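You operate a simulated robot arm through the tools that you are given. There is no shell and no other tool. Be economical: measure what you need, move in short steps, check, and stop when the job is done.

The job below is to be done with a simulated two-armed robot. You get a single attempt, and the scene is never put back.

## Task
Wipe the jam off the tray and stand the orange mug back on it.
Fine: the mug waits on the green tile; hold the tray steady; the yellow cloth ends on the blue tile. Set down upright: mug. What is to be rubbed or washed off counts as gone when no trace of it is left.

The check looks at the end state, three seconds after you hand in, the way a careful person would. Anything else that was tipped, shoved, dropped, spilled or broken makes it a failure. Flat cloth is picked up by pressing the open fingertips on it (5 to 10 N) and closing them slowly along it; thin cloth reads only 2 to 8 mm in the jaws.

## Robot
Two 6-joint arms with two-finger parallel grippers on one trunk, on a base that drives. Base frame: it is fixed to the floor where the robot stands at the start and does not move with it; the origin is under the middle of the robot, x ahead of it, y to its left, z up; the surface under the hand at the start is at about z = 760. Readings come in mm, rad, newtons and seconds.
The left shoulder is at the start at [60, 187, 1072], the right one opposite. With the tool pointing down near the work surface each hand reaches from about 240 to 620 mm from the robot's upright axis, wherever it stands, measured 20 degrees to its own side. Places, roughly: blue tile [400, -700, 800]; green tile [400, 200, 800]; tray inside [400, -300, 800]; yellow cloth (8x5x4 cm) [400, -700, 800]. Payload 1.57 kg a hand.
The TCP of each hand is the grasp point between the finger pads, 30 mm short of the fingertips. In the tool frame z runs along the fingers and y along their closing line. The gripper opens to 110 mm. The fingers are 24 mm wide and 12 mm thick; the gripper's body (48 by 112 mm) begins 78 mm behind the TCP.
Orientation is that of the tool frame in the base frame, as a unit quaternion [x, y, z, w]. With the fingers straight down and closing along the base's y, the tool's x points along the base's -x, its y along +y and its z along -z.

## Interface
- The arms move only by the tool send_rows. It takes "left_motion", "right_motion" or both (then of equal length, played together; a hand with none holds still); each is one flat list of numbers, 6 for each row, row after row: the shift along the tool's x, y, z in mm, then the turn, a rotation vector about the tool's x, y, z in rad. In form: [dx, dy, dz, wx, wy, wz, dx, dy, dz, wx, wy, wz, ...]. A call has 1 to 12 rows; each row is the pose to reach, as a shift and turn from the pose commanded when the call began, along the tool's axes at that moment. "left_hand" and "right_hand" are, for a hand that has rows, the opening in per cent of the stroke, from 0 (shut) to 100 (fully open), set as the call begins (left out, the last holds). A row lasts 0.2 s, in which the tool goes at most 50 mm and 0.15 rad; a call with a longer step from one row to the next is refused whole, and so is a gripper value outside its range. Where a pose cannot be reached the arm comes as near as it can. A force on the tool above 40 N (or 10 N above the force at the start of the call, whichever is more), or a blocked arm, ends the call early, and 0.2 s more pass. The fingers move at their own pace (about 153 mm/s each) and stop on an object; they squeeze with about 30 N. The grip force told is the motor's: it shows also when the fingers shut on nothing. Time passes only in rows, and 0.2 s behind the last, so rows that repeat a pose let the fingers close. It gives the time, the measured TCP pose, the force on the tool (base axes), the opening and the grip force at its end, in the units of the frame above (readings bear some noise), with the torque about the TCP (base axes, N m) and any sound that the robot's microphone picked up.
- Cameras (640 x 400 px; columns grow to the right, rows downward): "scene" is now at [2.1, -34.5, 1599.1]; the picture's right is [-0.49, -0.87, 0.00], its down [-0.75, 0.42, -0.51] and it looks along [0.44, -0.25, -0.86] (base axes); focal length 278 px, centre (320, 200). "left" rides on the left gripper at [70, -16, -141] in its tool frame; the picture's right is [0.23, 0.97, 0.00], its down [-0.86, 0.20, -0.48] and it looks along [-0.47, 0.11, 0.88] (tool axes); focal length 222 px, centre (320, 200). "right" rides on the right gripper at [70, 16, -141] in its tool frame; the picture's right is [-0.23, 0.97, 0.00], its down [-0.86, -0.20, -0.48] and it looks along [-0.47, -0.11, 0.88] (tool axes); focal length 222 px, centre (320, 200). There is no depth. A picture from a camera that has moved, and an enlarged one, comes with that camera's place and axes in the base frame and with its lens.
- get_image(camera): a new picture of that camera. No time passes.
- slide_trunk(by): slides the trunk up (or, below 0, down) by that many mm; the arms and the scene camera ride with it, the base frame stays. It gives what a move gives, with no picture.
- roll_base(legs): drives the robot by 1 to 6 legs, each [ahead, left, turn to the left] in mm, mm and rad, along the robot's own axes; the way and the turn of a leg run together, so that a leg with both is an arc; at most 1500 mm and 3.142 rad a leg. The arms and the cameras ride along, it lands a little off, and it stops where it bumps. It gives what a move gives.
- head_to(pan, tilt): turns the head with the scene camera to pan (to the left, within 1.501 rad either way) and tilt (down, from -0.506 to 1.204), counted from straight ahead of the robot. It gives what a move gives.
- zoom(camera, box): a new picture of the part [left, top, right, bottom] of that camera's present view, enlarged. No time passes.
- job_done(): hands the job in; it is judged then, once.

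Go step by step. Nothing tells you exact positions but the pictures and the camera data: compare them with the known pose of the tool, close in by small moves and look again before you grip or let go. The budget is 120 turns and 100 pictures, counting those below and the enlarged ones. Unless the task says otherwise, let go and move clear before handing in, and close with one line.

The tools are called after "Request:" as a command line: name --argument value ..., lists and objects as JSON in quotes. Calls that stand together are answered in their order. send_rows: Moves the arms, as the interface text tells. Its arguments: {"type":"object","properties":{"left_motion":{"type":"array"},"left_hand":{"type":"number"},"right_motion":{"type":"array"},"right_hand":{"type":"number"}},"required":[]} The other tools are called the same way: slide_trunk (by) slides the trunk up or down; roll_base (legs) drives the base; head_to (pan, tilt) turns the head that bears the scene camera; get_image (camera) takes a picture; zoom (camera, box) takes an enlarged picture of a part of a camera's view; job_done () hands the job in.

At the start:

```text
time_s: 0.0
left_tool_pos: [436.8, -11.4, 1087.9]
left_ee_rot: [0.0, 1.0, 0.0, 0.002]
left_wrist_force: [0.6, -0.2, 0.2]
left_moment: [-0.03, 0.01, 0.02]
left_grip_width: 109.9
left_gripper_force: 0.1
right_tool_pos: [314.8, -383.1, 1056.0]
right_ee_rot: [0.0, 1.0, 0.0, 0.0]
right_wrist_force: [0.3, 0.0, 0.3]
right_moment: [0.0, -0.01, 0.0]
right_grip_width: 110.1
right_gripper_force: 0.0
trunk travel left (down, up): [-700.0, 290.0]
robot x, y, heading: [-0.0, -1.4, 0.002]
head pan, tilt: [-0.508, 1.04]
```

scene: 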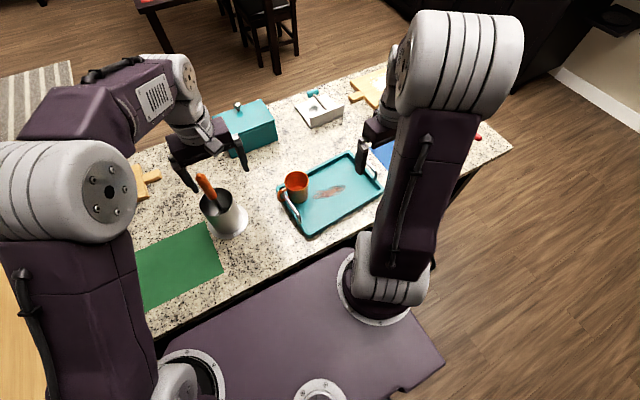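
right: 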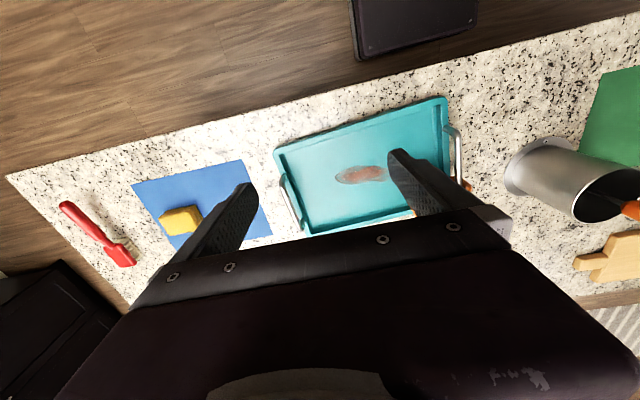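
left: 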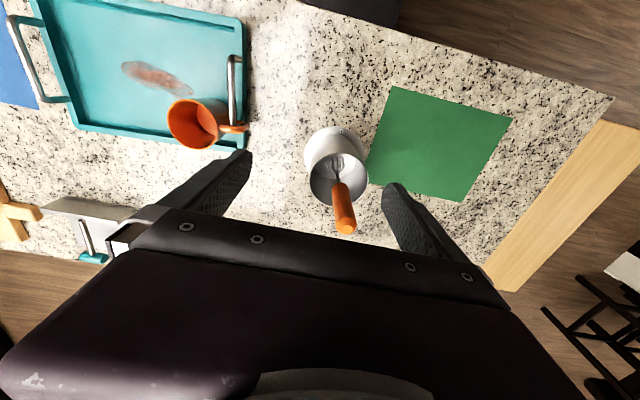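

The mug is on the tray's far-left corner at about (478, -210) and the jam at about (435, -325). The cloth is on the blue tile at about (445, -735), and the green tile's centre is near (446, 233). I'll drive right so the left hand can take the mug, then look.

Request:
roll_base --legs '[[0, -330, 0]]'

```text
time_s: 2.2
left_tool_pos: [437.6, -337.8, 1088.6]
left_ee_rot: [0.0, 1.0, -0.001, 0.001]
left_wrist_force: [0.1, 0.7, 0.1]
left_moment: [-0.02, -0.04, 0.02]
left_grip_width: 110.0
left_gripper_force: 0.2
right_tool_pos: [315.0, -710.3, 1056.8]
right_ee_rot: [-0.001, 1.0, 0.0, -0.001]
right_wrist_force: [-0.2, 0.2, -0.2]
right_moment: [0.01, 0.04, 0.01]
right_grip_width: 110.1
right_gripper_force: 0.0
trunk travel left (down, up): [-700.0, 290.0]
robot x, y, heading: [0.5, -326.3, 0.001]
head pan, tilt: [-0.508, 1.04]
```

Base is at y -326. I'll bring the left hand above and near the mug, and look with the scene camera too.

Request:
send_rows --left_motion '[0, 40, 20, 0, 0, 0, 0, 80, 50, 0, 0, 0, 0, 110, 75, 0, 0, 0, 0, 110, 75, 0, 0, 0]'

Request:
head_to --pan 0.1 --tilt 1.0

Request:
get_image --camera "left"

Request:
get_image --camera "scene"

Request:
get_image --camera "right"

```text
time_s: 3.2
left_tool_pos: [437.1, -226.5, 1014.8]
left_ee_rot: [0.0, 1.0, 0.0, 0.0]
left_wrist_force: [0.1, -0.1, 0.3]
left_moment: [0.04, -0.02, 0.01]
left_grip_width: 109.8
left_gripper_force: 0.0
right_tool_pos: [315.5, -709.3, 1056.7]
right_ee_rot: [-0.001, 1.0, -0.001, 0.0]
right_wrist_force: [-0.2, -0.8, 0.0]
right_moment: [0.03, 0.02, -0.01]
right_grip_width: 110.1
right_gripper_force: 0.0
trunk travel left (down, up): [-700.0, 290.0]
robot x, y, heading: [-1.8, -326.5, 0.001]
head pan, tilt: [-0.508, 1.04]
```

```text
time_s: 4.2
left_tool_pos: [436.5, -227.6, 1014.8]
left_ee_rot: [-0.001, 1.0, 0.0, 0.001]
left_wrist_force: [0.7, 0.5, 0.2]
left_moment: [0.0, -0.01, 0.01]
left_grip_width: 110.0
left_gripper_force: 0.1
right_tool_pos: [314.7, -710.2, 1057.1]
right_ee_rot: [-0.001, 1.0, 0.0, 0.0]
right_wrist_force: [-0.7, -0.4, 0.1]
right_moment: [0.01, 0.0, -0.03]
right_grip_width: 110.2
right_gripper_force: 0.0
trunk travel left (down, up): [-700.0, 290.0]
robot x, y, heading: [-0.4, -326.6, 0.002]
head pan, tilt: [0.099, 1.0]
```

```text
96 pictures are left
camera left: at [367.3, -243.3, 1155.1], right [-0.23, 0.97, 0.0], down [0.85, 0.2, 0.48], along [0.47, 0.11, -0.88], focal length 222 px, centre (320, 200)
```

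left: 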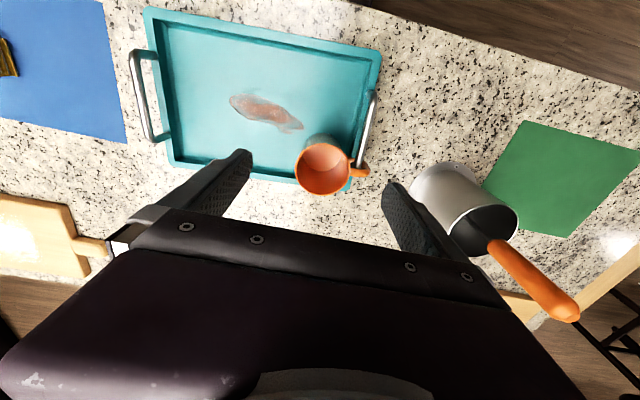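

```text
95 pictures are left
camera scene: at [13.1, -322.4, 1601.9], right [0.1, -0.99, 0.0], down [-0.84, -0.08, -0.54], along [0.54, 0.05, -0.84], focal length 278 px, centre (320, 200)
```

scene: 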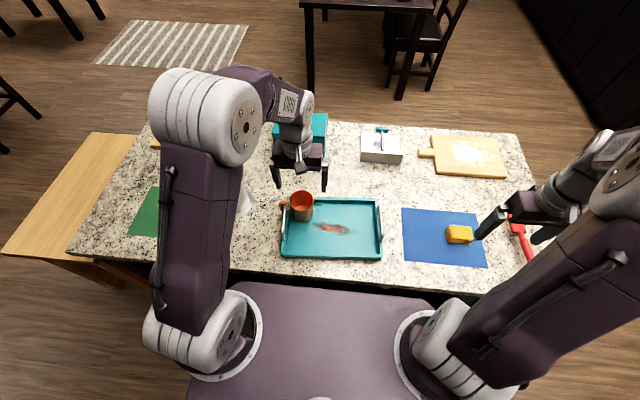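

```text
94 pictures are left
camera right: at [244.7, -694.5, 1196.6], right [0.23, 0.97, 0.0], down [0.86, -0.2, 0.48], along [0.47, -0.11, -0.88], focal length 222 px, centre (320, 200)
```

right: 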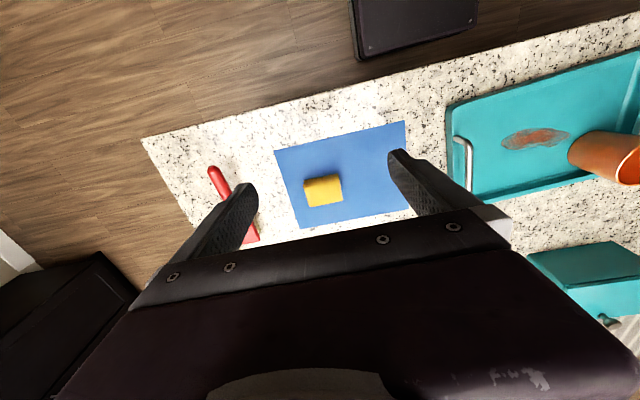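

Mug's rim is about 70 mm across, near (470, -219), handle towards +y. Cloth is near (441, -730), its long side along y. I'll turn both hands 90° so they close along x and bring them over the mug and the cloth.

Request:
send_rows --left_motion '[-3, 1, 0, 0, 0, -0.14, -6, 2, 0, 0, 0, -0.28, -9, 3, 0, 0, 0, -0.42, -12, 4, 0, 0, 0, -0.56, -15, 5, 0, 0, 0, -0.7, -18, 6, 0, 0, 0, -0.84, -21, 7, 0, 0, 0, -0.98, -24, 8, 0, 0, 0, -1.12, -27, 9, 0, 0, 0, -1.26, -30, 9, 0, 0, 0, -1.4, -33, 9, 0, 0, 0, -1.54, -35, 9, 0, 0, 0, -1.571]' --right_motion '[-11, -2, 5, 0, 0, 0.14, -22, -4, 10, 0, 0, 0.28, -33, -6, 15, 0, 0, 0.42, -44, -8, 20, 0, 0, 0.56, -55, -10, 25, 0, 0, 0.7, -66, -12, 30, 0, 0, 0.84, -77, -14, 35, 0, 0, 0.98, -88, -16, 40, 0, 0, 1.12, -99, -18, 45, 0, 0, 1.26, -110, -20, 50, 0, 0, 1.4, -121, -20, 55, 0, 0, 1.54, -126, -20, 57, 0, 0, 1.571]'

Request:
get_image --camera "left"

Request:
get_image --camera "scene"

Request:
get_image --camera "right"

```text
time_s: 6.8
left_tool_pos: [470.9, -218.2, 1012.6]
left_ee_rot: [0.709, -0.705, 0.001, 0.0]
left_wrist_force: [0.1, 0.8, 0.2]
left_moment: [0.0, 0.02, -0.03]
left_grip_width: 109.8
left_gripper_force: 0.1
right_tool_pos: [442.0, -730.7, 999.0]
right_ee_rot: [0.707, 0.707, 0.0, 0.0]
right_wrist_force: [-0.1, -0.3, -0.5]
right_moment: [0.03, -0.02, 0.01]
right_grip_width: 110.2
right_gripper_force: 0.0
trunk travel left (down, up): [-700.0, 290.0]
robot x, y, heading: [3.5, -324.9, 0.003]
head pan, tilt: [0.099, 1.0]
```

```text
93 pictures are left
camera left: at [488.8, -288.4, 1153.9], right [-0.97, -0.23, 0.0], down [-0.2, 0.85, 0.48], along [-0.11, 0.47, -0.88], focal length 222 px, centre (320, 200)
```

left: 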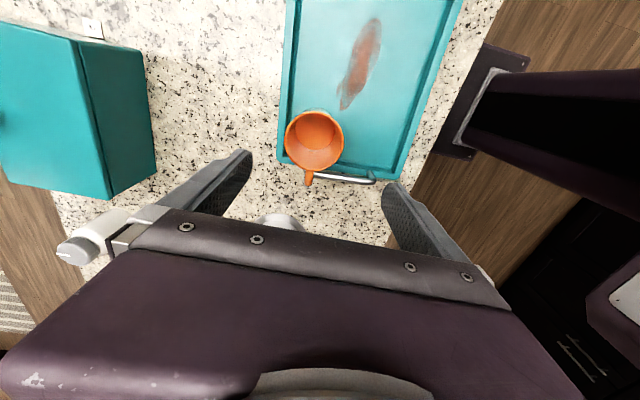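

```text
92 pictures are left
camera scene: at [13.3, -322.3, 1601.9], right [0.1, -0.99, 0.0], down [-0.84, -0.09, -0.54], along [0.54, 0.05, -0.84], focal length 278 px, centre (320, 200)
```

scene: 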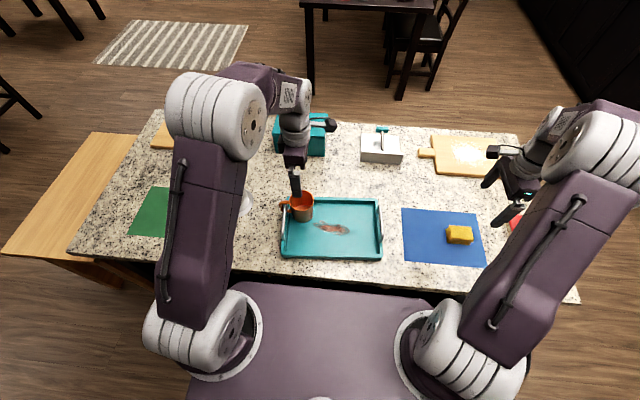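

```text
91 pictures are left
camera right: at [457.5, -660.5, 1139.2], right [0.97, -0.23, 0.0], down [-0.2, -0.86, 0.48], along [-0.11, -0.47, -0.88], focal length 222 px, centre (320, 200)
```

right: 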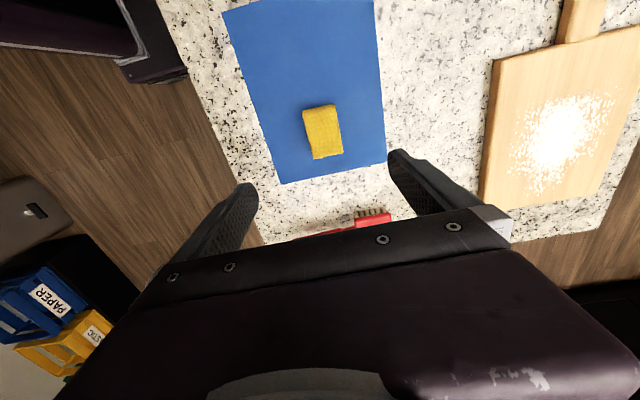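

Both hands sit nearly over their objects. I'll lower both part way and check.

Request:
send_rows --left_motion '[0, -6, 30, 0, 0, 0, 0, -6, 60, 0, 0, 0, 0, -6, 90, 0, 0, 0, 0, -6, 108, 0, 0, 0, 0, -6, 108, 0, 0, 0]' --right_motion '[0, 5, 35, 0, 0, 0, 0, 5, 70, 0, 0, 0, 0, 5, 105, 0, 0, 0, 0, 5, 139, 0, 0, 0, 0, 5, 139, 0, 0, 0]'

Request:
get_image --camera "left"

Request:
zoom --camera "scene" --box '[220, 140, 520, 300]'

Request:
get_image --camera "right"

```text
time_s: 8.0
left_tool_pos: [478.9, -219.7, 904.6]
left_ee_rot: [0.708, -0.706, 0.001, -0.001]
left_wrist_force: [0.4, 0.2, -0.4]
left_moment: [0.0, 0.01, -0.01]
left_grip_width: 109.9
left_gripper_force: 0.1
right_tool_pos: [446.5, -728.8, 860.4]
right_ee_rot: [0.706, 0.708, 0.001, 0.0]
right_wrist_force: [-0.2, 0.5, 0.4]
right_moment: [-0.01, -0.02, -0.01]
right_grip_width: 110.2
right_gripper_force: 0.1
trunk travel left (down, up): [-700.0, 290.0]
robot x, y, heading: [-1.0, -324.5, 0.003]
head pan, tilt: [0.099, 1.0]
```

```text
90 pictures are left
camera left: at [495.0, -288.7, 1046.7], right [-0.97, -0.23, 0.0], down [-0.2, 0.85, 0.48], along [-0.11, 0.47, -0.88], focal length 222 px, centre (320, 200)
```

left: 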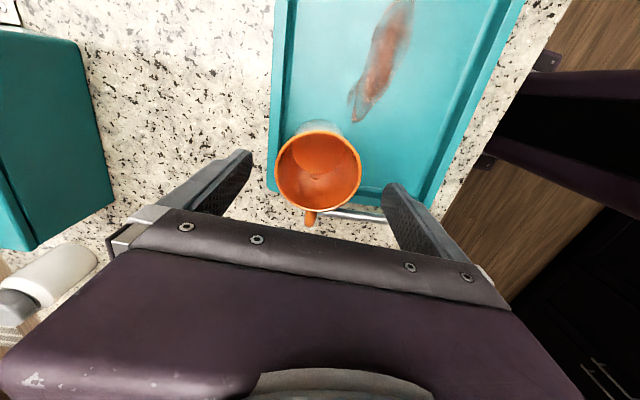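

```text
2.13 times, centred on (370, 220) of scene
camera zoom: at [12.1, -321.9, 1601.9], right [0.1, -0.99, 0.0], down [-0.84, -0.09, -0.54], along [0.54, 0.05, -0.84], focal length 592 px, centre (213, 157)
```

zoom: 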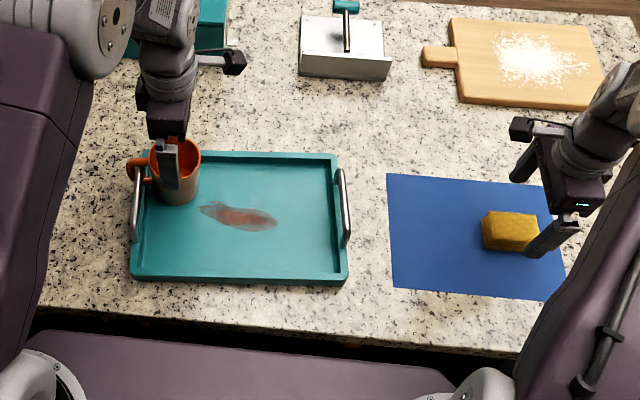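

```text
88 pictures are left
camera right: at [461.7, -659.5, 1001.0], right [0.97, -0.23, 0.0], down [-0.2, -0.86, 0.48], along [-0.11, -0.47, -0.88], focal length 222 px, centre (320, 200)
```

right: 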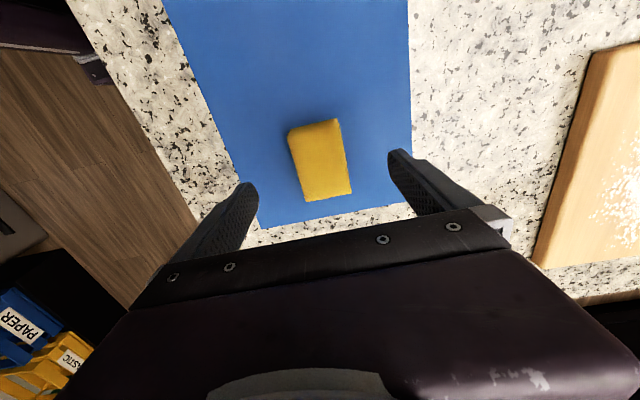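

Mug rim centre works out at (479, -215, ~851), about 80 mm across. The cloth is centred near (446, -725). I'll lower to grasp height on both.

Request:
send_rows --left_motion '[-4, 0, 10, 0, 0, 0, -4, 0, 30, 0, 0, 0, -4, 0, 50, 0, 0, 0, -4, 0, 69, 0, 0, 0, -4, 0, 69, 0, 0, 0]' --right_motion '[4, 0, 10, 0, 0, 0, 4, 0, 25, 0, 0, 0, 4, 0, 40, 0, 0, 0, 4, 0, 52, 0, 0, 0, 4, 0, 52, 0, 0, 0]'

Request:
get_image --camera "left"

Request:
zoom --camera "scene" --box '[260, 160, 420, 280]'

Request:
get_image --camera "right"

```text
time_s: 9.2
left_tool_pos: [478.0, -217.3, 835.3]
left_ee_rot: [0.708, -0.706, 0.001, -0.001]
left_wrist_force: [-0.5, -0.5, 0.5]
left_moment: [0.02, 0.02, 0.0]
left_grip_width: 110.3
left_gripper_force: 0.1
right_tool_pos: [446.9, -723.1, 807.4]
right_ee_rot: [0.707, 0.707, 0.0, 0.0]
right_wrist_force: [0.3, 0.3, 0.4]
right_moment: [0.01, 0.0, 0.0]
right_grip_width: 110.0
right_gripper_force: 0.2
trunk travel left (down, up): [-700.0, 290.0]
robot x, y, heading: [-0.1, -325.6, 0.004]
head pan, tilt: [0.099, 1.0]
```

```text
87 pictures are left
camera left: at [494.0, -286.3, 977.2], right [-0.97, -0.23, 0.0], down [-0.2, 0.85, 0.48], along [-0.11, 0.47, -0.88], focal length 222 px, centre (320, 200)
```

left: 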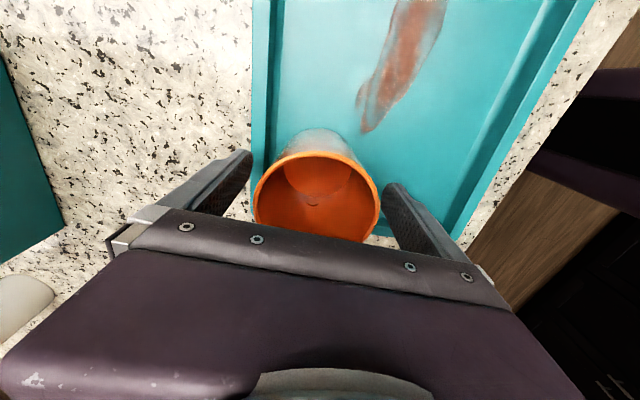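

```text
3.33 times, centred on (340, 220) of scene
camera zoom: at [12.7, -322.3, 1601.9], right [0.1, -0.99, 0.0], down [-0.84, -0.09, -0.54], along [0.54, 0.05, -0.84], focal length 925 px, centre (253, 133)
```

zoom: 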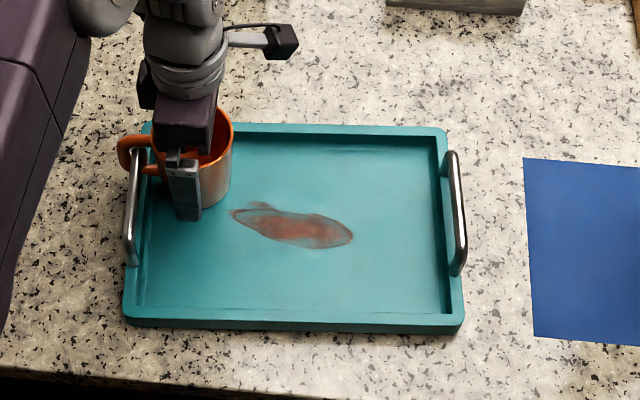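

```text
85 pictures are left
camera right: at [461.5, -655.8, 947.7], right [0.97, -0.23, 0.0], down [-0.2, -0.86, 0.48], along [-0.11, -0.47, -0.88], focal length 222 px, centre (320, 200)
```

right: 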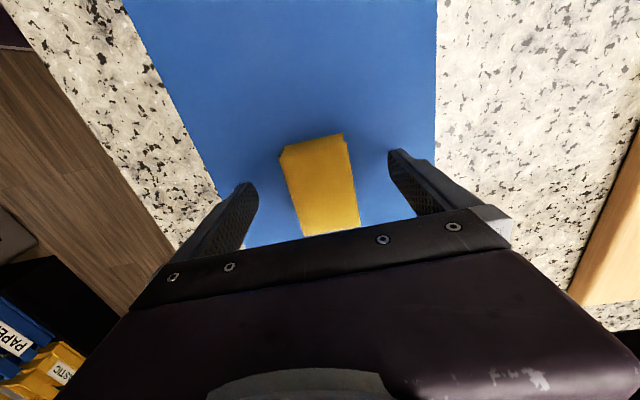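

The mug and cloth both sit centred between their open fingers, so I'll close both hands.

Request:
send_rows --left_motion '[0, 0, 0, 0, 0, 0, 0, 0, 0, 0, 0, 0, 0, 0, 0, 0, 0, 0, 0, 0, 0, 0, 0, 0]' --right_motion '[0, 0, 0, 0, 0, 0, 0, 0, 0, 0, 0, 0, 0, 0, 0, 0, 0, 0, 0, 0, 0, 0, 0, 0]' --left_hand 0 --right_hand 0

Request:
get_image --camera "left"

Request:
get_image --camera "right"

```text
time_s: 10.2
left_tool_pos: [477.5, -217.6, 836.9]
left_ee_rot: [0.708, -0.707, 0.0, -0.001]
left_wrist_force: [0.8, -0.2, 1.8]
left_moment: [0.01, 0.1, 0.0]
left_grip_width: 78.8
left_gripper_force: 29.8
right_tool_pos: [446.5, -724.9, 807.6]
right_ee_rot: [0.706, 0.708, 0.0, 0.0]
right_wrist_force: [-0.2, 0.4, 0.1]
right_moment: [0.01, -0.04, 0.03]
right_grip_width: 48.8
right_gripper_force: 30.9
trunk travel left (down, up): [-700.0, 290.0]
robot x, y, heading: [1.1, -326.2, -0.002]
head pan, tilt: [0.099, 1.0]
```

```text
84 pictures are left
camera left: at [494.4, -286.4, 977.3], right [-0.97, -0.23, 0.0], down [-0.2, 0.85, 0.48], along [-0.11, 0.47, -0.88], focal length 222 px, centre (320, 200)
```

left: 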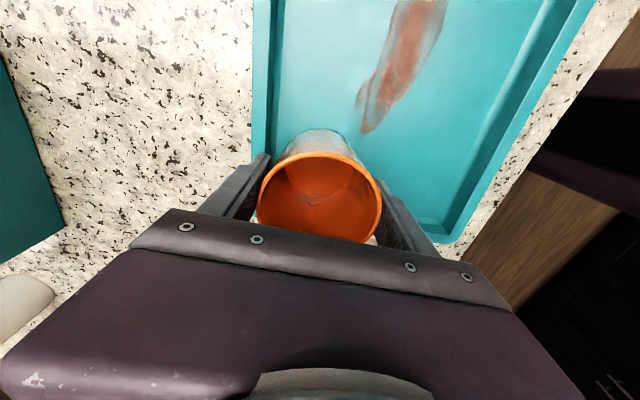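

```text
83 pictures are left
camera right: at [461.8, -655.8, 947.7], right [0.97, -0.23, 0.0], down [-0.2, -0.86, 0.48], along [-0.11, -0.47, -0.88], focal length 222 px, centre (320, 200)
```

right: 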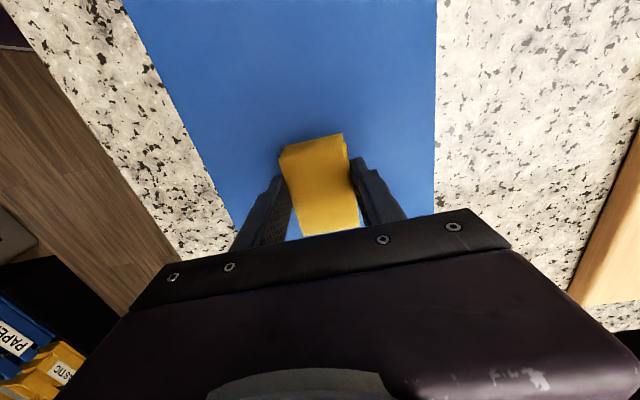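

Both are held (79 mm and 49 mm). I'll lift straight up.

Request:
send_rows --left_motion '[0, 0, -15, 0, 0, 0, 0, 0, -45, 0, 0, 0, 0, 0, -85, 0, 0, 0, 0, 0, -125, 0, 0, 0, 0, 0, -165, 0, 0, 0, 0, 0, -205, 0, 0, 0, 0, 0, -245, 0, 0, 0, 0, 0, -280, 0, 0, 0]' --right_motion '[0, 0, -10, 0, 0, 0, 0, 0, -30, 0, 0, 0, 0, 0, -60, 0, 0, 0, 0, 0, -90, 0, 0, 0, 0, 0, -120, 0, 0, 0, 0, 0, -143, 0, 0, 0, 0, 0, -143, 0, 0, 0, 0, 0, -143, 0, 0, 0]'

Request:
get_image --camera "scene"

```text
time_s: 12.0
left_tool_pos: [477.2, -216.3, 1116.0]
left_ee_rot: [0.708, -0.706, 0.0, 0.0]
left_wrist_force: [1.2, -0.4, -2.9]
left_moment: [-0.02, -0.02, -0.02]
left_grip_width: 78.6
left_gripper_force: 30.4
right_tool_pos: [445.7, -725.2, 952.8]
right_ee_rot: [0.706, 0.709, 0.0, 0.0]
right_wrist_force: [-1.0, 1.3, -0.5]
right_moment: [0.0, 0.01, 0.01]
right_grip_width: 48.8
right_gripper_force: 30.3
trunk travel left (down, up): [-700.0, 290.0]
robot x, y, heading: [-1.4, -327.0, 0.007]
head pan, tilt: [0.099, 1.0]
```

```text
82 pictures are left
camera scene: at [12.9, -322.2, 1601.9], right [0.1, -0.99, 0.0], down [-0.84, -0.09, -0.54], along [0.54, 0.05, -0.84], focal length 278 px, centre (320, 200)
```

scene: 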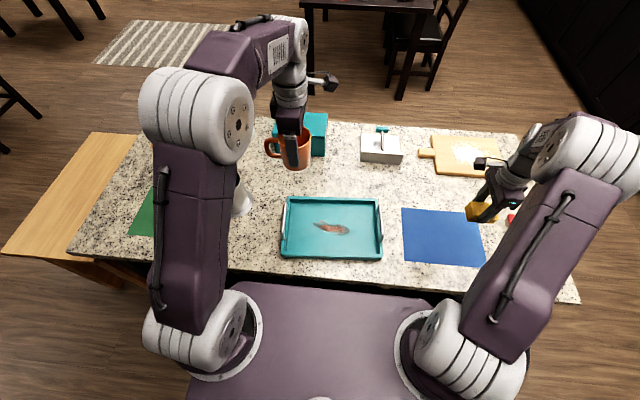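

The mug hangs free. I'll drive left so it travels high over the utensil pot to the green tile.

Request:
roll_base --legs '[[0, 445, 0]]'

Request:
get_image --camera "scene"

Request:
get_image --camera "left"

```text
time_s: 14.7
left_tool_pos: [480.2, 221.8, 1116.6]
left_ee_rot: [-0.707, 0.708, -0.001, 0.0]
left_wrist_force: [-0.8, 0.2, -2.7]
left_moment: [-0.05, -0.01, -0.01]
left_grip_width: 78.8
left_gripper_force: 29.9
right_tool_pos: [446.0, -288.0, 952.0]
right_ee_rot: [0.709, 0.706, 0.0, 0.0]
right_wrist_force: [-1.0, 0.5, -0.7]
right_moment: [0.03, 0.0, -0.02]
right_grip_width: 48.9
right_gripper_force: 30.1
trunk travel left (down, up): [-700.0, 290.0]
robot x, y, heading: [-1.2, 112.6, -0.005]
head pan, tilt: [0.099, 1.0]
```

```text
81 pictures are left
camera scene: at [13.7, 116.7, 1601.9], right [0.1, -1.0, 0.0], down [-0.84, -0.08, -0.54], along [0.54, 0.05, -0.84], focal length 278 px, centre (320, 200)
```

scene: 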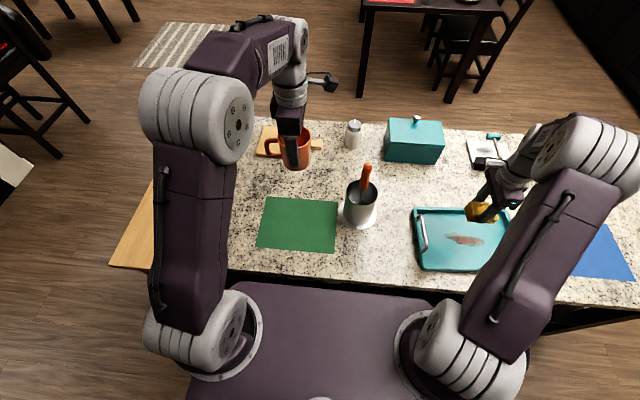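

```text
80 pictures are left
camera left: at [495.0, 152.3, 1256.3], right [-0.97, -0.23, 0.0], down [-0.2, 0.86, 0.48], along [-0.11, 0.47, -0.88], focal length 222 px, centre (320, 200)
```

left: 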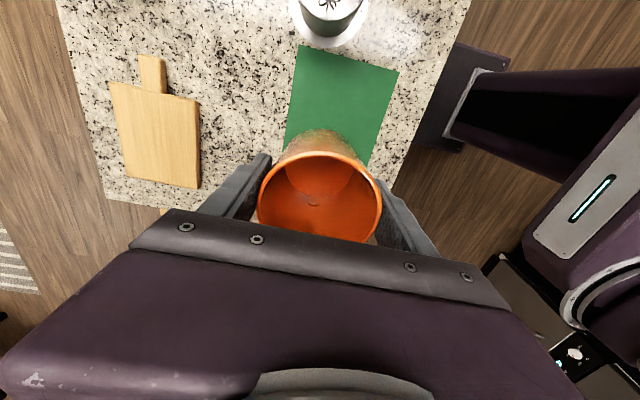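

Green tile centre is at about (449, 229). I'll lower the mug over it, stopping about 10 mm above.

Request:
send_rows --left_motion '[-5, 15, 20, 0, 0, 0, -5, 32, 60, 0, 0, 0, -5, 32, 100, 0, 0, 0, -5, 32, 140, 0, 0, 0, -5, 32, 180, 0, 0, 0, -5, 32, 220, 0, 0, 0, -5, 32, 250, 0, 0, 0, -5, 32, 272, 0, 0, 0, -5, 32, 272, 0, 0, 0]'

Request:
get_image --camera "scene"

Request:
get_image --camera "left"

```text
time_s: 16.6
left_tool_pos: [446.5, 226.8, 842.0]
left_ee_rot: [-0.706, 0.708, -0.001, 0.001]
left_wrist_force: [-0.1, 0.2, -2.9]
left_moment: [-0.04, 0.01, 0.0]
left_grip_width: 79.0
left_gripper_force: 29.8
right_tool_pos: [446.0, -286.6, 952.5]
right_ee_rot: [0.709, 0.705, 0.0, 0.001]
right_wrist_force: [0.2, 0.3, -0.8]
right_moment: [-0.01, -0.02, 0.01]
right_grip_width: 49.0
right_gripper_force: 30.7
trunk travel left (down, up): [-700.0, 290.0]
robot x, y, heading: [1.6, 110.4, -0.004]
head pan, tilt: [0.099, 1.0]
```

```text
79 pictures are left
camera scene: at [13.4, 117.3, 1601.9], right [0.1, -1.0, 0.0], down [-0.84, -0.08, -0.54], along [0.54, 0.05, -0.84], focal length 278 px, centre (320, 200)
```

scene: 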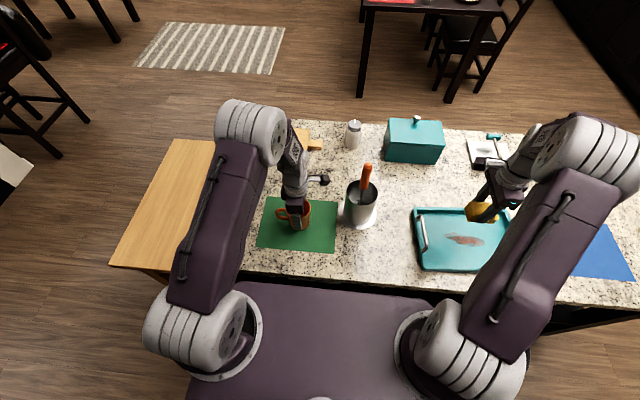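

```text
78 pictures are left
camera left: at [463.4, 157.9, 983.4], right [-0.97, -0.23, 0.0], down [-0.2, 0.86, 0.48], along [-0.11, 0.47, -0.88], focal length 222 px, centre (320, 200)
```

left: 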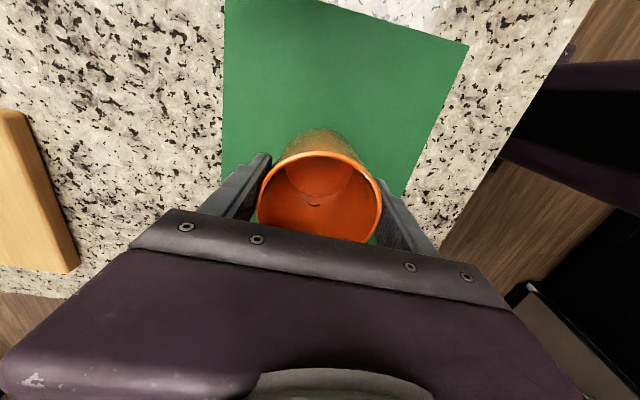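

Mug is over the tile's middle. I'll ease down until the force shows contact.

Request:
send_rows --left_motion '[0, 0, 3, 0, 0, 0, 0, 0, 6, 0, 0, 0, 0, 0, 8, 0, 0, 0, 0, 0, 8, 0, 0, 0]'

```text
time_s: 17.6
left_tool_pos: [447.2, 227.8, 833.9]
left_ee_rot: [-0.706, 0.708, -0.001, 0.0]
left_wrist_force: [0.8, -0.8, -2.9]
left_moment: [-0.02, 0.01, 0.02]
left_grip_width: 78.7
left_gripper_force: 29.7
right_tool_pos: [445.6, -285.9, 952.8]
right_ee_rot: [0.708, 0.706, -0.001, 0.0]
right_wrist_force: [-0.3, 0.0, -0.7]
right_moment: [0.01, 0.02, 0.01]
right_grip_width: 48.8
right_gripper_force: 29.9
trunk travel left (down, up): [-700.0, 290.0]
robot x, y, heading: [0.6, 114.7, 0.004]
head pan, tilt: [0.099, 1.0]
```

Request:
send_rows --left_motion '[0, 0, 1, 0, 0, 0, 0, 0, 2, 0, 0, 0, 0, 0, 3, 0, 0, 0, 0, 0, 3, 0, 0, 0]'

```text
time_s: 18.6
left_tool_pos: [447.1, 227.4, 832.5]
left_ee_rot: [-0.707, 0.707, 0.0, 0.001]
left_wrist_force: [0.0, 0.1, -3.2]
left_moment: [-0.02, 0.02, -0.02]
left_grip_width: 78.9
left_gripper_force: 30.4
right_tool_pos: [445.5, -286.4, 952.6]
right_ee_rot: [0.708, 0.706, 0.0, -0.001]
right_wrist_force: [0.3, 1.1, -0.6]
right_moment: [0.01, -0.02, 0.02]
right_grip_width: 48.9
right_gripper_force: 30.0
trunk travel left (down, up): [-700.0, 290.0]
robot x, y, heading: [-0.2, 112.9, 0.001]
head pan, tilt: [0.099, 1.0]
```

Still no contact, so I'll keep easing down in small steps.

Request:
send_rows --left_motion '[0, 0, 1, 0, 0, 0, 0, 0, 2, 0, 0, 0, 0, 0, 3, 0, 0, 0, 0, 0, 3, 0, 0, 0]'

```text
time_s: 19.6
left_tool_pos: [447.4, 227.1, 829.2]
left_ee_rot: [-0.706, 0.708, -0.001, 0.0]
left_wrist_force: [0.0, -0.2, -2.9]
left_moment: [-0.06, -0.02, 0.0]
left_grip_width: 78.6
left_gripper_force: 30.3
right_tool_pos: [445.2, -287.1, 953.0]
right_ee_rot: [0.708, 0.706, 0.0, 0.001]
right_wrist_force: [-0.3, 1.0, 0.2]
right_moment: [0.04, -0.02, 0.03]
right_grip_width: 48.9
right_gripper_force: 29.4
trunk travel left (down, up): [-700.0, 290.0]
robot x, y, heading: [0.3, 113.4, -0.003]
head pan, tilt: [0.099, 1.0]
```

Request:
send_rows --left_motion '[0, 0, 1, 0, 0, 0, 0, 0, 2, 0, 0, 0, 0, 0, 3, 0, 0, 0, 0, 0, 3, 0, 0, 0]'

Request:
zoom --camera "scene" --box '[240, 180, 360, 260]'

```text
time_s: 20.6
left_tool_pos: [448.3, 226.6, 827.7]
left_ee_rot: [-0.706, 0.708, -0.002, 0.003]
left_wrist_force: [3.1, 0.3, 19.9]
left_moment: [-0.2, 0.17, -0.06]
left_grip_width: 79.0
left_gripper_force: 29.8
right_tool_pos: [444.5, -288.4, 954.7]
right_ee_rot: [0.709, 0.706, 0.0, 0.001]
right_wrist_force: [0.4, 1.3, 0.0]
right_moment: [0.03, -0.01, 0.0]
right_grip_width: 49.0
right_gripper_force: 29.7
trunk travel left (down, up): [-700.0, 290.0]
robot x, y, heading: [2.9, 112.0, -0.004]
head pan, tilt: [0.099, 1.0]
```

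```text
5.00 times, centred on (300, 220) of scene
camera zoom: at [11.5, 117.0, 1602.2], right [0.1, -1.0, 0.0], down [-0.84, -0.08, -0.54], along [0.54, 0.05, -0.84], focal length 1388 px, centre (420, 100)
```

zoom: 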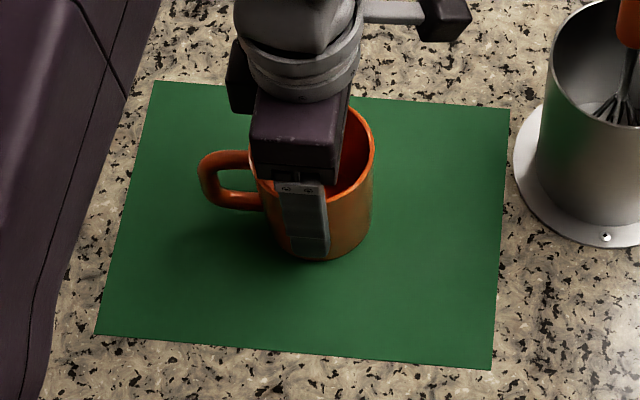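

The mug now stands on the tile (20 N). I'll relieve the pressure, then open.

Request:
send_rows --left_motion '[0, 0, -1, 0, 0, 0, 0, 0, -1.5, 0, 0, 0]'

Request:
send_rows --left_motion '[0, 0, 0, 0, 0, 0, 0, 0, 0, 0, 0, 0, 0, 0, 0, 0, 0, 0]' --left_hand 100

Request:
get_image --camera "left"

```text
time_s: 21.2
left_tool_pos: [447.7, 227.9, 829.0]
left_ee_rot: [-0.707, 0.708, -0.001, -0.001]
left_wrist_force: [4.4, -0.8, 7.4]
left_moment: [0.01, -0.57, -0.12]
left_grip_width: 78.7
left_gripper_force: 29.4
right_tool_pos: [444.8, -287.4, 952.0]
right_ee_rot: [0.708, 0.706, 0.0, 0.0]
right_wrist_force: [0.1, -0.6, 0.1]
right_moment: [0.02, -0.02, 0.0]
right_grip_width: 49.0
right_gripper_force: 29.9
trunk travel left (down, up): [-700.0, 290.0]
robot x, y, heading: [2.4, 112.0, -0.003]
head pan, tilt: [0.099, 1.0]
```

```text
time_s: 22.1
left_tool_pos: [445.7, 228.3, 828.7]
left_ee_rot: [-0.706, 0.708, 0.0, 0.001]
left_wrist_force: [-1.0, 0.5, -0.2]
left_moment: [-0.03, 0.02, -0.01]
left_grip_width: 110.1
left_gripper_force: 0.0
right_tool_pos: [445.5, -286.6, 952.0]
right_ee_rot: [0.709, 0.706, 0.0, 0.0]
right_wrist_force: [0.1, 0.4, -0.6]
right_moment: [-0.02, -0.01, -0.02]
right_grip_width: 49.2
right_gripper_force: 30.0
trunk travel left (down, up): [-700.0, 290.0]
robot x, y, heading: [2.3, 110.3, -0.002]
head pan, tilt: [0.099, 1.0]
```

```text
76 pictures are left
camera left: at [463.1, 158.3, 969.2], right [-0.97, -0.23, 0.0], down [-0.2, 0.86, 0.48], along [-0.11, 0.47, -0.88], focal length 222 px, centre (320, 200)
```

left: 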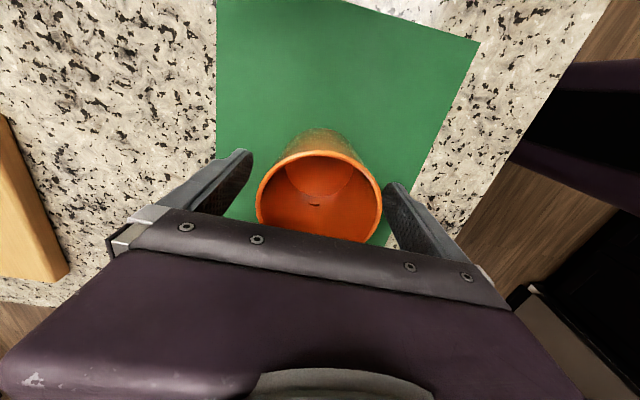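

Released cleanly. I'll raise the left hand high and turn it back to close along y, ready for the tray handle.

Request:
send_rows --left_motion '[0, 0, -45, 0, 0, 0, 0, 0, -90, 0, 0, 0.02, 0, 0, -130, 0, 0, 0.16, 0, 0, -170, 0, 0, 0.305, 0, 0, -205, 0, 0, 0.45, 0, 0, -240, 0, 0, 0.595, 0, 0, -270, 0, 0, 0.74, 0, 0, -290, 0, 0, 0.885, 0, 0, -290, 0, 0, 1.03, 0, 0, -290, 0, 0, 1.175, 0, 0, -290, 0, 0, 1.32, 0, 0, -290, 0, 0, 1.465]'

Request:
send_rows --left_motion '[0, 0, 0, 0, 0, 0.106, 0, 0, 0, 0, 0, 0.106]'

Request:
roll_base --legs '[[0, -400, 0]]'

Request:
get_image --camera "left"

Request:
get_image --camera "scene"

```text
time_s: 24.6
left_tool_pos: [446.6, 227.6, 1116.7]
left_ee_rot: [-0.05, 0.999, 0.0, 0.001]
left_wrist_force: [0.3, -0.1, 0.6]
left_moment: [-0.02, -0.03, 0.01]
left_grip_width: 110.1
left_gripper_force: 0.1
right_tool_pos: [445.6, -287.4, 952.4]
right_ee_rot: [0.708, 0.706, 0.0, 0.0]
right_wrist_force: [0.4, 0.2, -0.3]
right_moment: [0.03, 0.02, 0.04]
right_grip_width: 48.7
right_gripper_force: 30.0
trunk travel left (down, up): [-700.0, 290.0]
robot x, y, heading: [2.4, 113.8, 0.003]
head pan, tilt: [0.099, 1.0]
```

```text
time_s: 25.2
left_tool_pos: [446.6, 227.9, 1117.8]
left_ee_rot: [0.001, 1.0, -0.001, 0.001]
left_wrist_force: [0.5, 0.0, -1.2]
left_moment: [-0.02, -0.01, 0.01]
left_grip_width: 110.1
left_gripper_force: 0.0
right_tool_pos: [446.0, -287.1, 952.3]
right_ee_rot: [0.708, 0.706, 0.0, 0.0]
right_wrist_force: [0.8, -1.0, -1.5]
right_moment: [0.02, 0.0, -0.01]
right_grip_width: 48.9
right_gripper_force: 29.7
trunk travel left (down, up): [-700.0, 290.0]
robot x, y, heading: [1.5, 113.0, -0.001]
head pan, tilt: [0.099, 1.0]
```

```text
time_s: 27.7
left_tool_pos: [445.7, -163.8, 1117.1]
left_ee_rot: [0.0, 1.0, 0.0, 0.001]
left_wrist_force: [-0.3, -0.3, 1.0]
left_moment: [0.04, 0.0, 0.0]
left_grip_width: 109.8
left_gripper_force: 0.0
right_tool_pos: [445.3, -676.9, 952.2]
right_ee_rot: [0.708, 0.706, 0.0, 0.0]
right_wrist_force: [0.0, 0.3, -0.7]
right_moment: [0.01, 0.01, 0.02]
right_grip_width: 48.9
right_gripper_force: 29.8
trunk travel left (down, up): [-700.0, 290.0]
robot x, y, heading: [2.7, -276.0, -0.002]
head pan, tilt: [0.099, 1.0]
```

```text
75 pictures are left
camera left: at [376.2, -178.8, 1258.7], right [-0.23, 0.97, 0.0], down [0.85, 0.2, 0.48], along [0.47, 0.11, -0.88], focal length 222 px, centre (320, 200)
```

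left: 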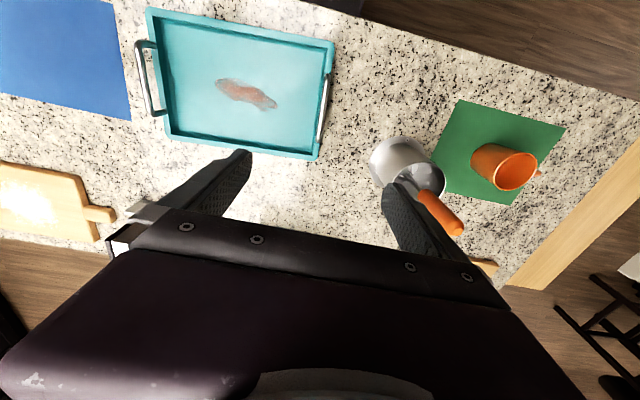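

```text
74 pictures are left
camera scene: at [12.7, -273.1, 1601.9], right [0.1, -1.0, 0.0], down [-0.84, -0.08, -0.54], along [0.54, 0.05, -0.84], focal length 278 px, centre (320, 200)
```

scene: 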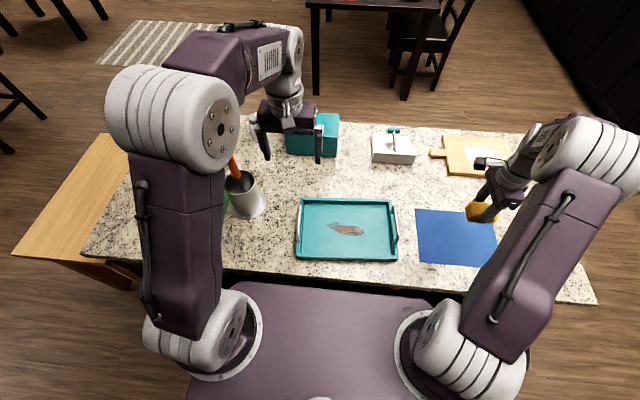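

Tray handle bar is near (430, -160) and the jam near (442, -320). I'll bring the left hand down towards the handle.

Request:
send_rows --left_motion '[5, 1, 40, 0, 0, 0, 10, 2, 80, 0, 0, 0, 15, 4, 120, 0, 0, 0, 15, 4, 160, 0, 0, 0, 15, 4, 195, 0, 0, 0, 15, 4, 217, 0, 0, 0, 15, 4, 217, 0, 0, 0]' --left_hand 60

Request:
get_image --camera "left"

Request:
zoom --camera "scene" --box '[260, 170, 420, 280]'

```text
time_s: 29.3
left_tool_pos: [430.2, -160.5, 900.4]
left_ee_rot: [0.0, 1.0, 0.0, 0.001]
left_wrist_force: [-0.2, -0.5, 0.6]
left_moment: [-0.02, -0.01, -0.02]
left_grip_width: 66.0
left_gripper_force: 0.0
right_tool_pos: [445.8, -677.7, 953.6]
right_ee_rot: [0.707, 0.707, 0.0, 0.0]
right_wrist_force: [-1.2, -0.6, -1.1]
right_moment: [0.03, -0.02, 0.0]
right_grip_width: 49.1
right_gripper_force: 29.9
trunk travel left (down, up): [-700.0, 290.0]
robot x, y, heading: [0.9, -279.2, -0.001]
head pan, tilt: [0.099, 1.0]
```

```text
73 pictures are left
camera left: at [361.0, -175.7, 1041.6], right [-0.23, 0.97, 0.0], down [0.85, 0.2, 0.48], along [0.47, 0.11, -0.88], focal length 222 px, centre (320, 200)
```

left: 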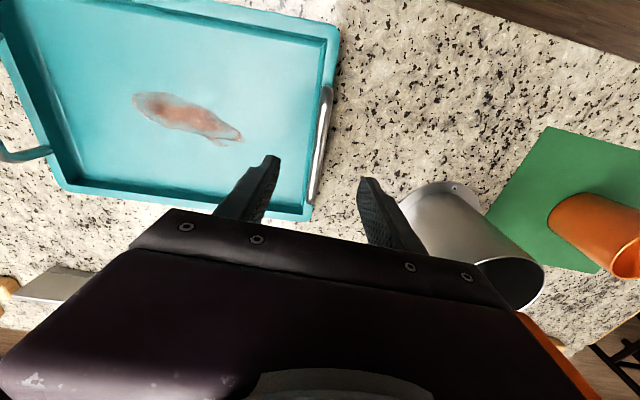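

```text
3.64 times, centred on (340, 225) of scene
camera zoom: at [12.4, -273.8, 1601.9], right [0.1, -1.0, 0.0], down [-0.84, -0.08, -0.54], along [0.54, 0.05, -0.84], focal length 1009 px, centre (247, 109)
```

zoom: 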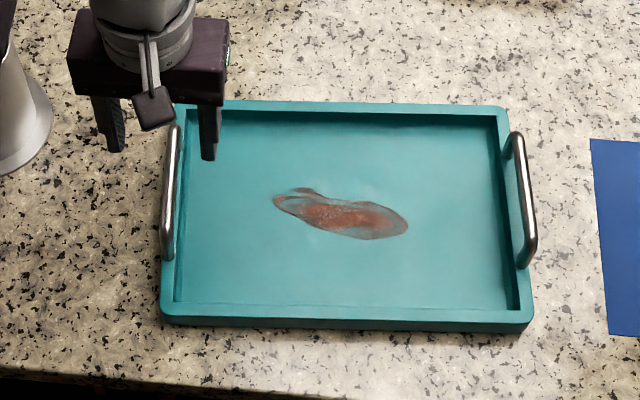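

The handle looks like an arch standing up on the tray's left rim, bar around z 820, y -161. I'll go lower and look again.

Request:
send_rows --left_motion '[5, 0, 15, 0, 0, 0, 8, 0, 30, 0, 0, 0, 8, 0, 45, 0, 0, 0, 8, 0, 45, 0, 0, 0]'

Request:
get_image --camera "left"

Request:
zoom --camera "scene" --box '[260, 170, 380, 250]'

Request:
zoom --camera "right" --box '[0, 0, 320, 200]'

```text
time_s: 30.3
left_tool_pos: [422.0, -159.9, 856.0]
left_ee_rot: [-0.001, 1.0, -0.001, 0.002]
left_wrist_force: [0.5, -1.4, 0.7]
left_moment: [0.0, 0.01, 0.0]
left_grip_width: 66.0
left_gripper_force: 0.0
right_tool_pos: [444.4, -676.9, 953.4]
right_ee_rot: [0.708, 0.706, 0.001, 0.0]
right_wrist_force: [0.4, -0.1, 0.0]
right_moment: [0.0, -0.03, 0.02]
right_grip_width: 49.1
right_gripper_force: 30.3
trunk travel left (down, up): [-700.0, 290.0]
robot x, y, heading: [-1.8, -278.2, -0.003]
head pan, tilt: [0.099, 1.0]
```

```text
71 pictures are left
camera left: at [351.5, -176.0, 997.1], right [-0.23, 0.97, 0.0], down [0.85, 0.2, 0.48], along [0.47, 0.11, -0.88], focal length 222 px, centre (320, 200)
```

left: 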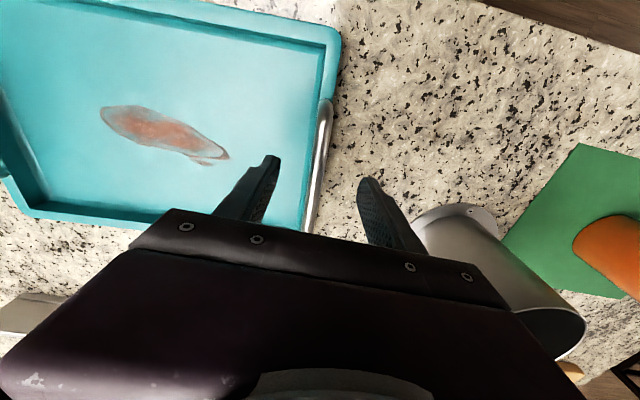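

```text
5.00 times, centred on (320, 210) of scene
camera zoom: at [12.5, -273.9, 1601.9], right [0.1, -1.0, 0.0], down [-0.84, -0.08, -0.54], along [0.54, 0.05, -0.84], focal length 1388 px, centre (320, 150)
```

zoom: 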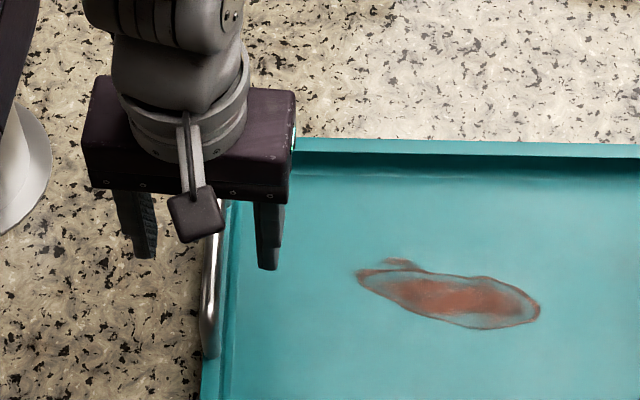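

```text
2.00 times, centred on (160, 100) of right
camera zoom: at [460.7, -608.1, 1093.1], right [0.97, -0.23, 0.0], down [-0.2, -0.85, 0.48], along [-0.11, -0.47, -0.88], focal length 444 px, centre (640, 400)
```

zoom: 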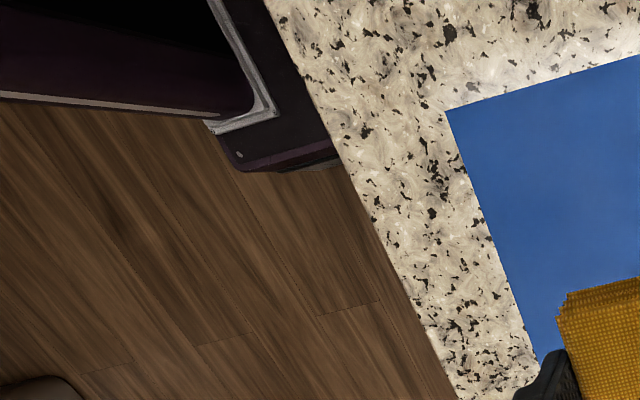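

The bar is about 4 mm to the right of the hand's middle. I'll shift and descend so the pads straddle it above the rim.

Request:
send_rows --left_motion '[0, -4, 8, 0, 0, 0, 0, -4, 16, 0, 0, 0, 0, -4, 23, 0, 0, 0, 0, -4, 23, 0, 0, 0]'

Request:
get_image --camera "left"

Request:
zoom --camera "scene" --box '[260, 190, 350, 250]'

```text
time_s: 31.3
left_tool_pos: [422.6, -164.1, 831.8]
left_ee_rot: [0.0, 1.0, 0.0, 0.001]
left_wrist_force: [0.7, -0.4, 0.3]
left_moment: [-0.02, -0.01, -0.02]
left_grip_width: 66.1
left_gripper_force: 0.0
right_tool_pos: [445.3, -677.0, 953.7]
right_ee_rot: [0.708, 0.706, 0.0, 0.0]
right_wrist_force: [0.2, -0.5, -1.1]
right_moment: [0.02, 0.02, -0.01]
right_grip_width: 49.0
right_gripper_force: 29.7
trunk travel left (down, up): [-700.0, 290.0]
robot x, y, heading: [-1.0, -278.1, -0.001]
head pan, tilt: [0.099, 1.0]
```

```text
68 pictures are left
camera left: at [353.1, -180.2, 973.2], right [-0.23, 0.97, 0.0], down [0.85, 0.2, 0.48], along [0.47, 0.11, -0.88], focal length 222 px, centre (320, 200)
```

left: 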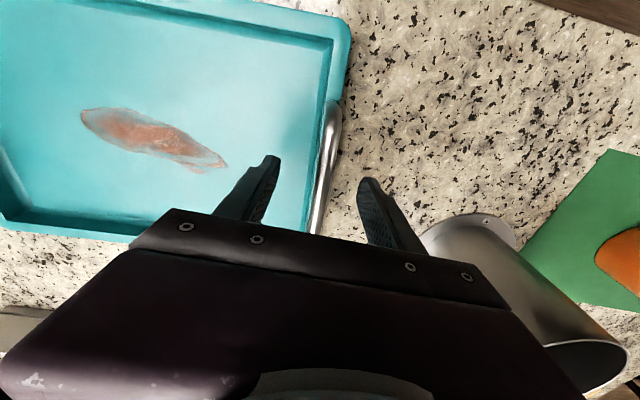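

```text
6.67 times, centred on (305, 220) of scene
camera zoom: at [12.6, -273.9, 1601.9], right [0.1, -1.0, 0.0], down [-0.84, -0.08, -0.54], along [0.54, 0.05, -0.84], focal length 1850 px, centre (420, 67)
```

zoom: 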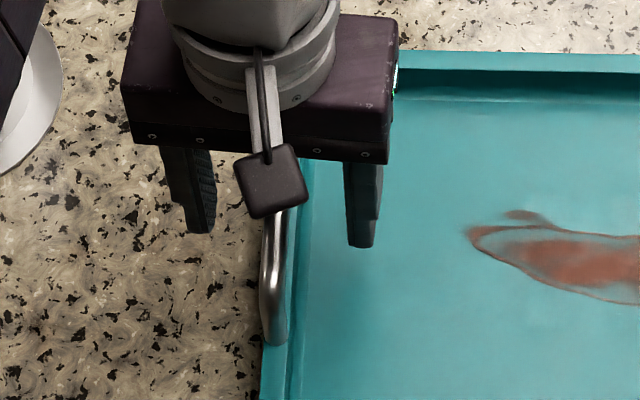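

The bar runs between the pads, so I'll close on it to hold the tray steady.

Request:
send_rows --left_motion '[0, 1, 0, 0, 0, 0, 0, 1, 0, 0, 0, 0, 0, 1, 0, 0, 0, 0]' --left_hand 0

Request:
get_image --camera "left"

Request:
zoom --camera "scene" --box '[260, 170, 420, 280]'

```text
time_s: 32.1
left_tool_pos: [422.1, -163.0, 832.7]
left_ee_rot: [-0.001, 1.0, 0.0, 0.001]
left_wrist_force: [-0.7, 0.2, 0.0]
left_moment: [-0.02, -0.04, -0.07]
left_grip_width: 11.1
left_gripper_force: 28.6
right_tool_pos: [446.0, -677.3, 951.5]
right_ee_rot: [0.707, 0.707, 0.0, 0.0]
right_wrist_force: [-0.8, -0.6, 0.1]
right_moment: [0.02, 0.01, 0.02]
right_grip_width: 48.9
right_gripper_force: 30.4
trunk travel left (down, up): [-700.0, 290.0]
robot x, y, heading: [-1.7, -278.4, 0.002]
head pan, tilt: [0.099, 1.0]
```

```text
66 pictures are left
camera left: at [353.1, -178.8, 973.4], right [-0.23, 0.97, 0.0], down [0.85, 0.2, 0.48], along [0.47, 0.11, -0.88], focal length 222 px, centre (320, 200)
```

left: 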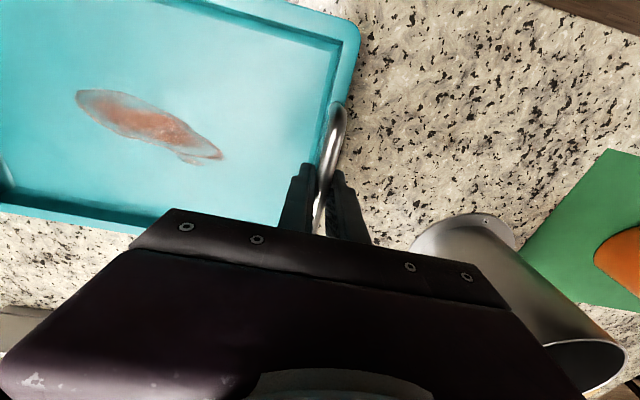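

```text
3.64 times, centred on (340, 225) of scene
camera zoom: at [12.7, -273.8, 1601.9], right [0.1, -1.0, 0.0], down [-0.84, -0.08, -0.54], along [0.54, 0.05, -0.84], focal length 1009 px, centre (247, 109)
```

zoom: 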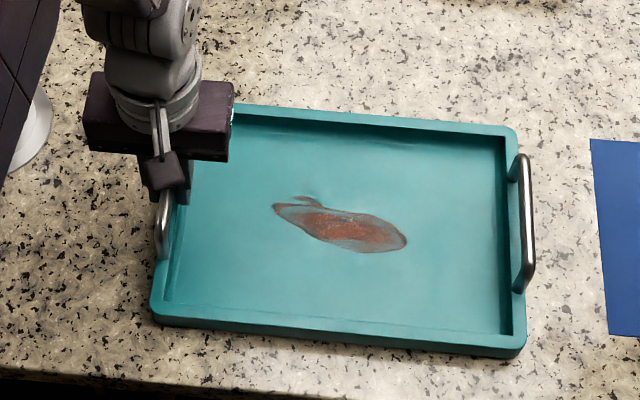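

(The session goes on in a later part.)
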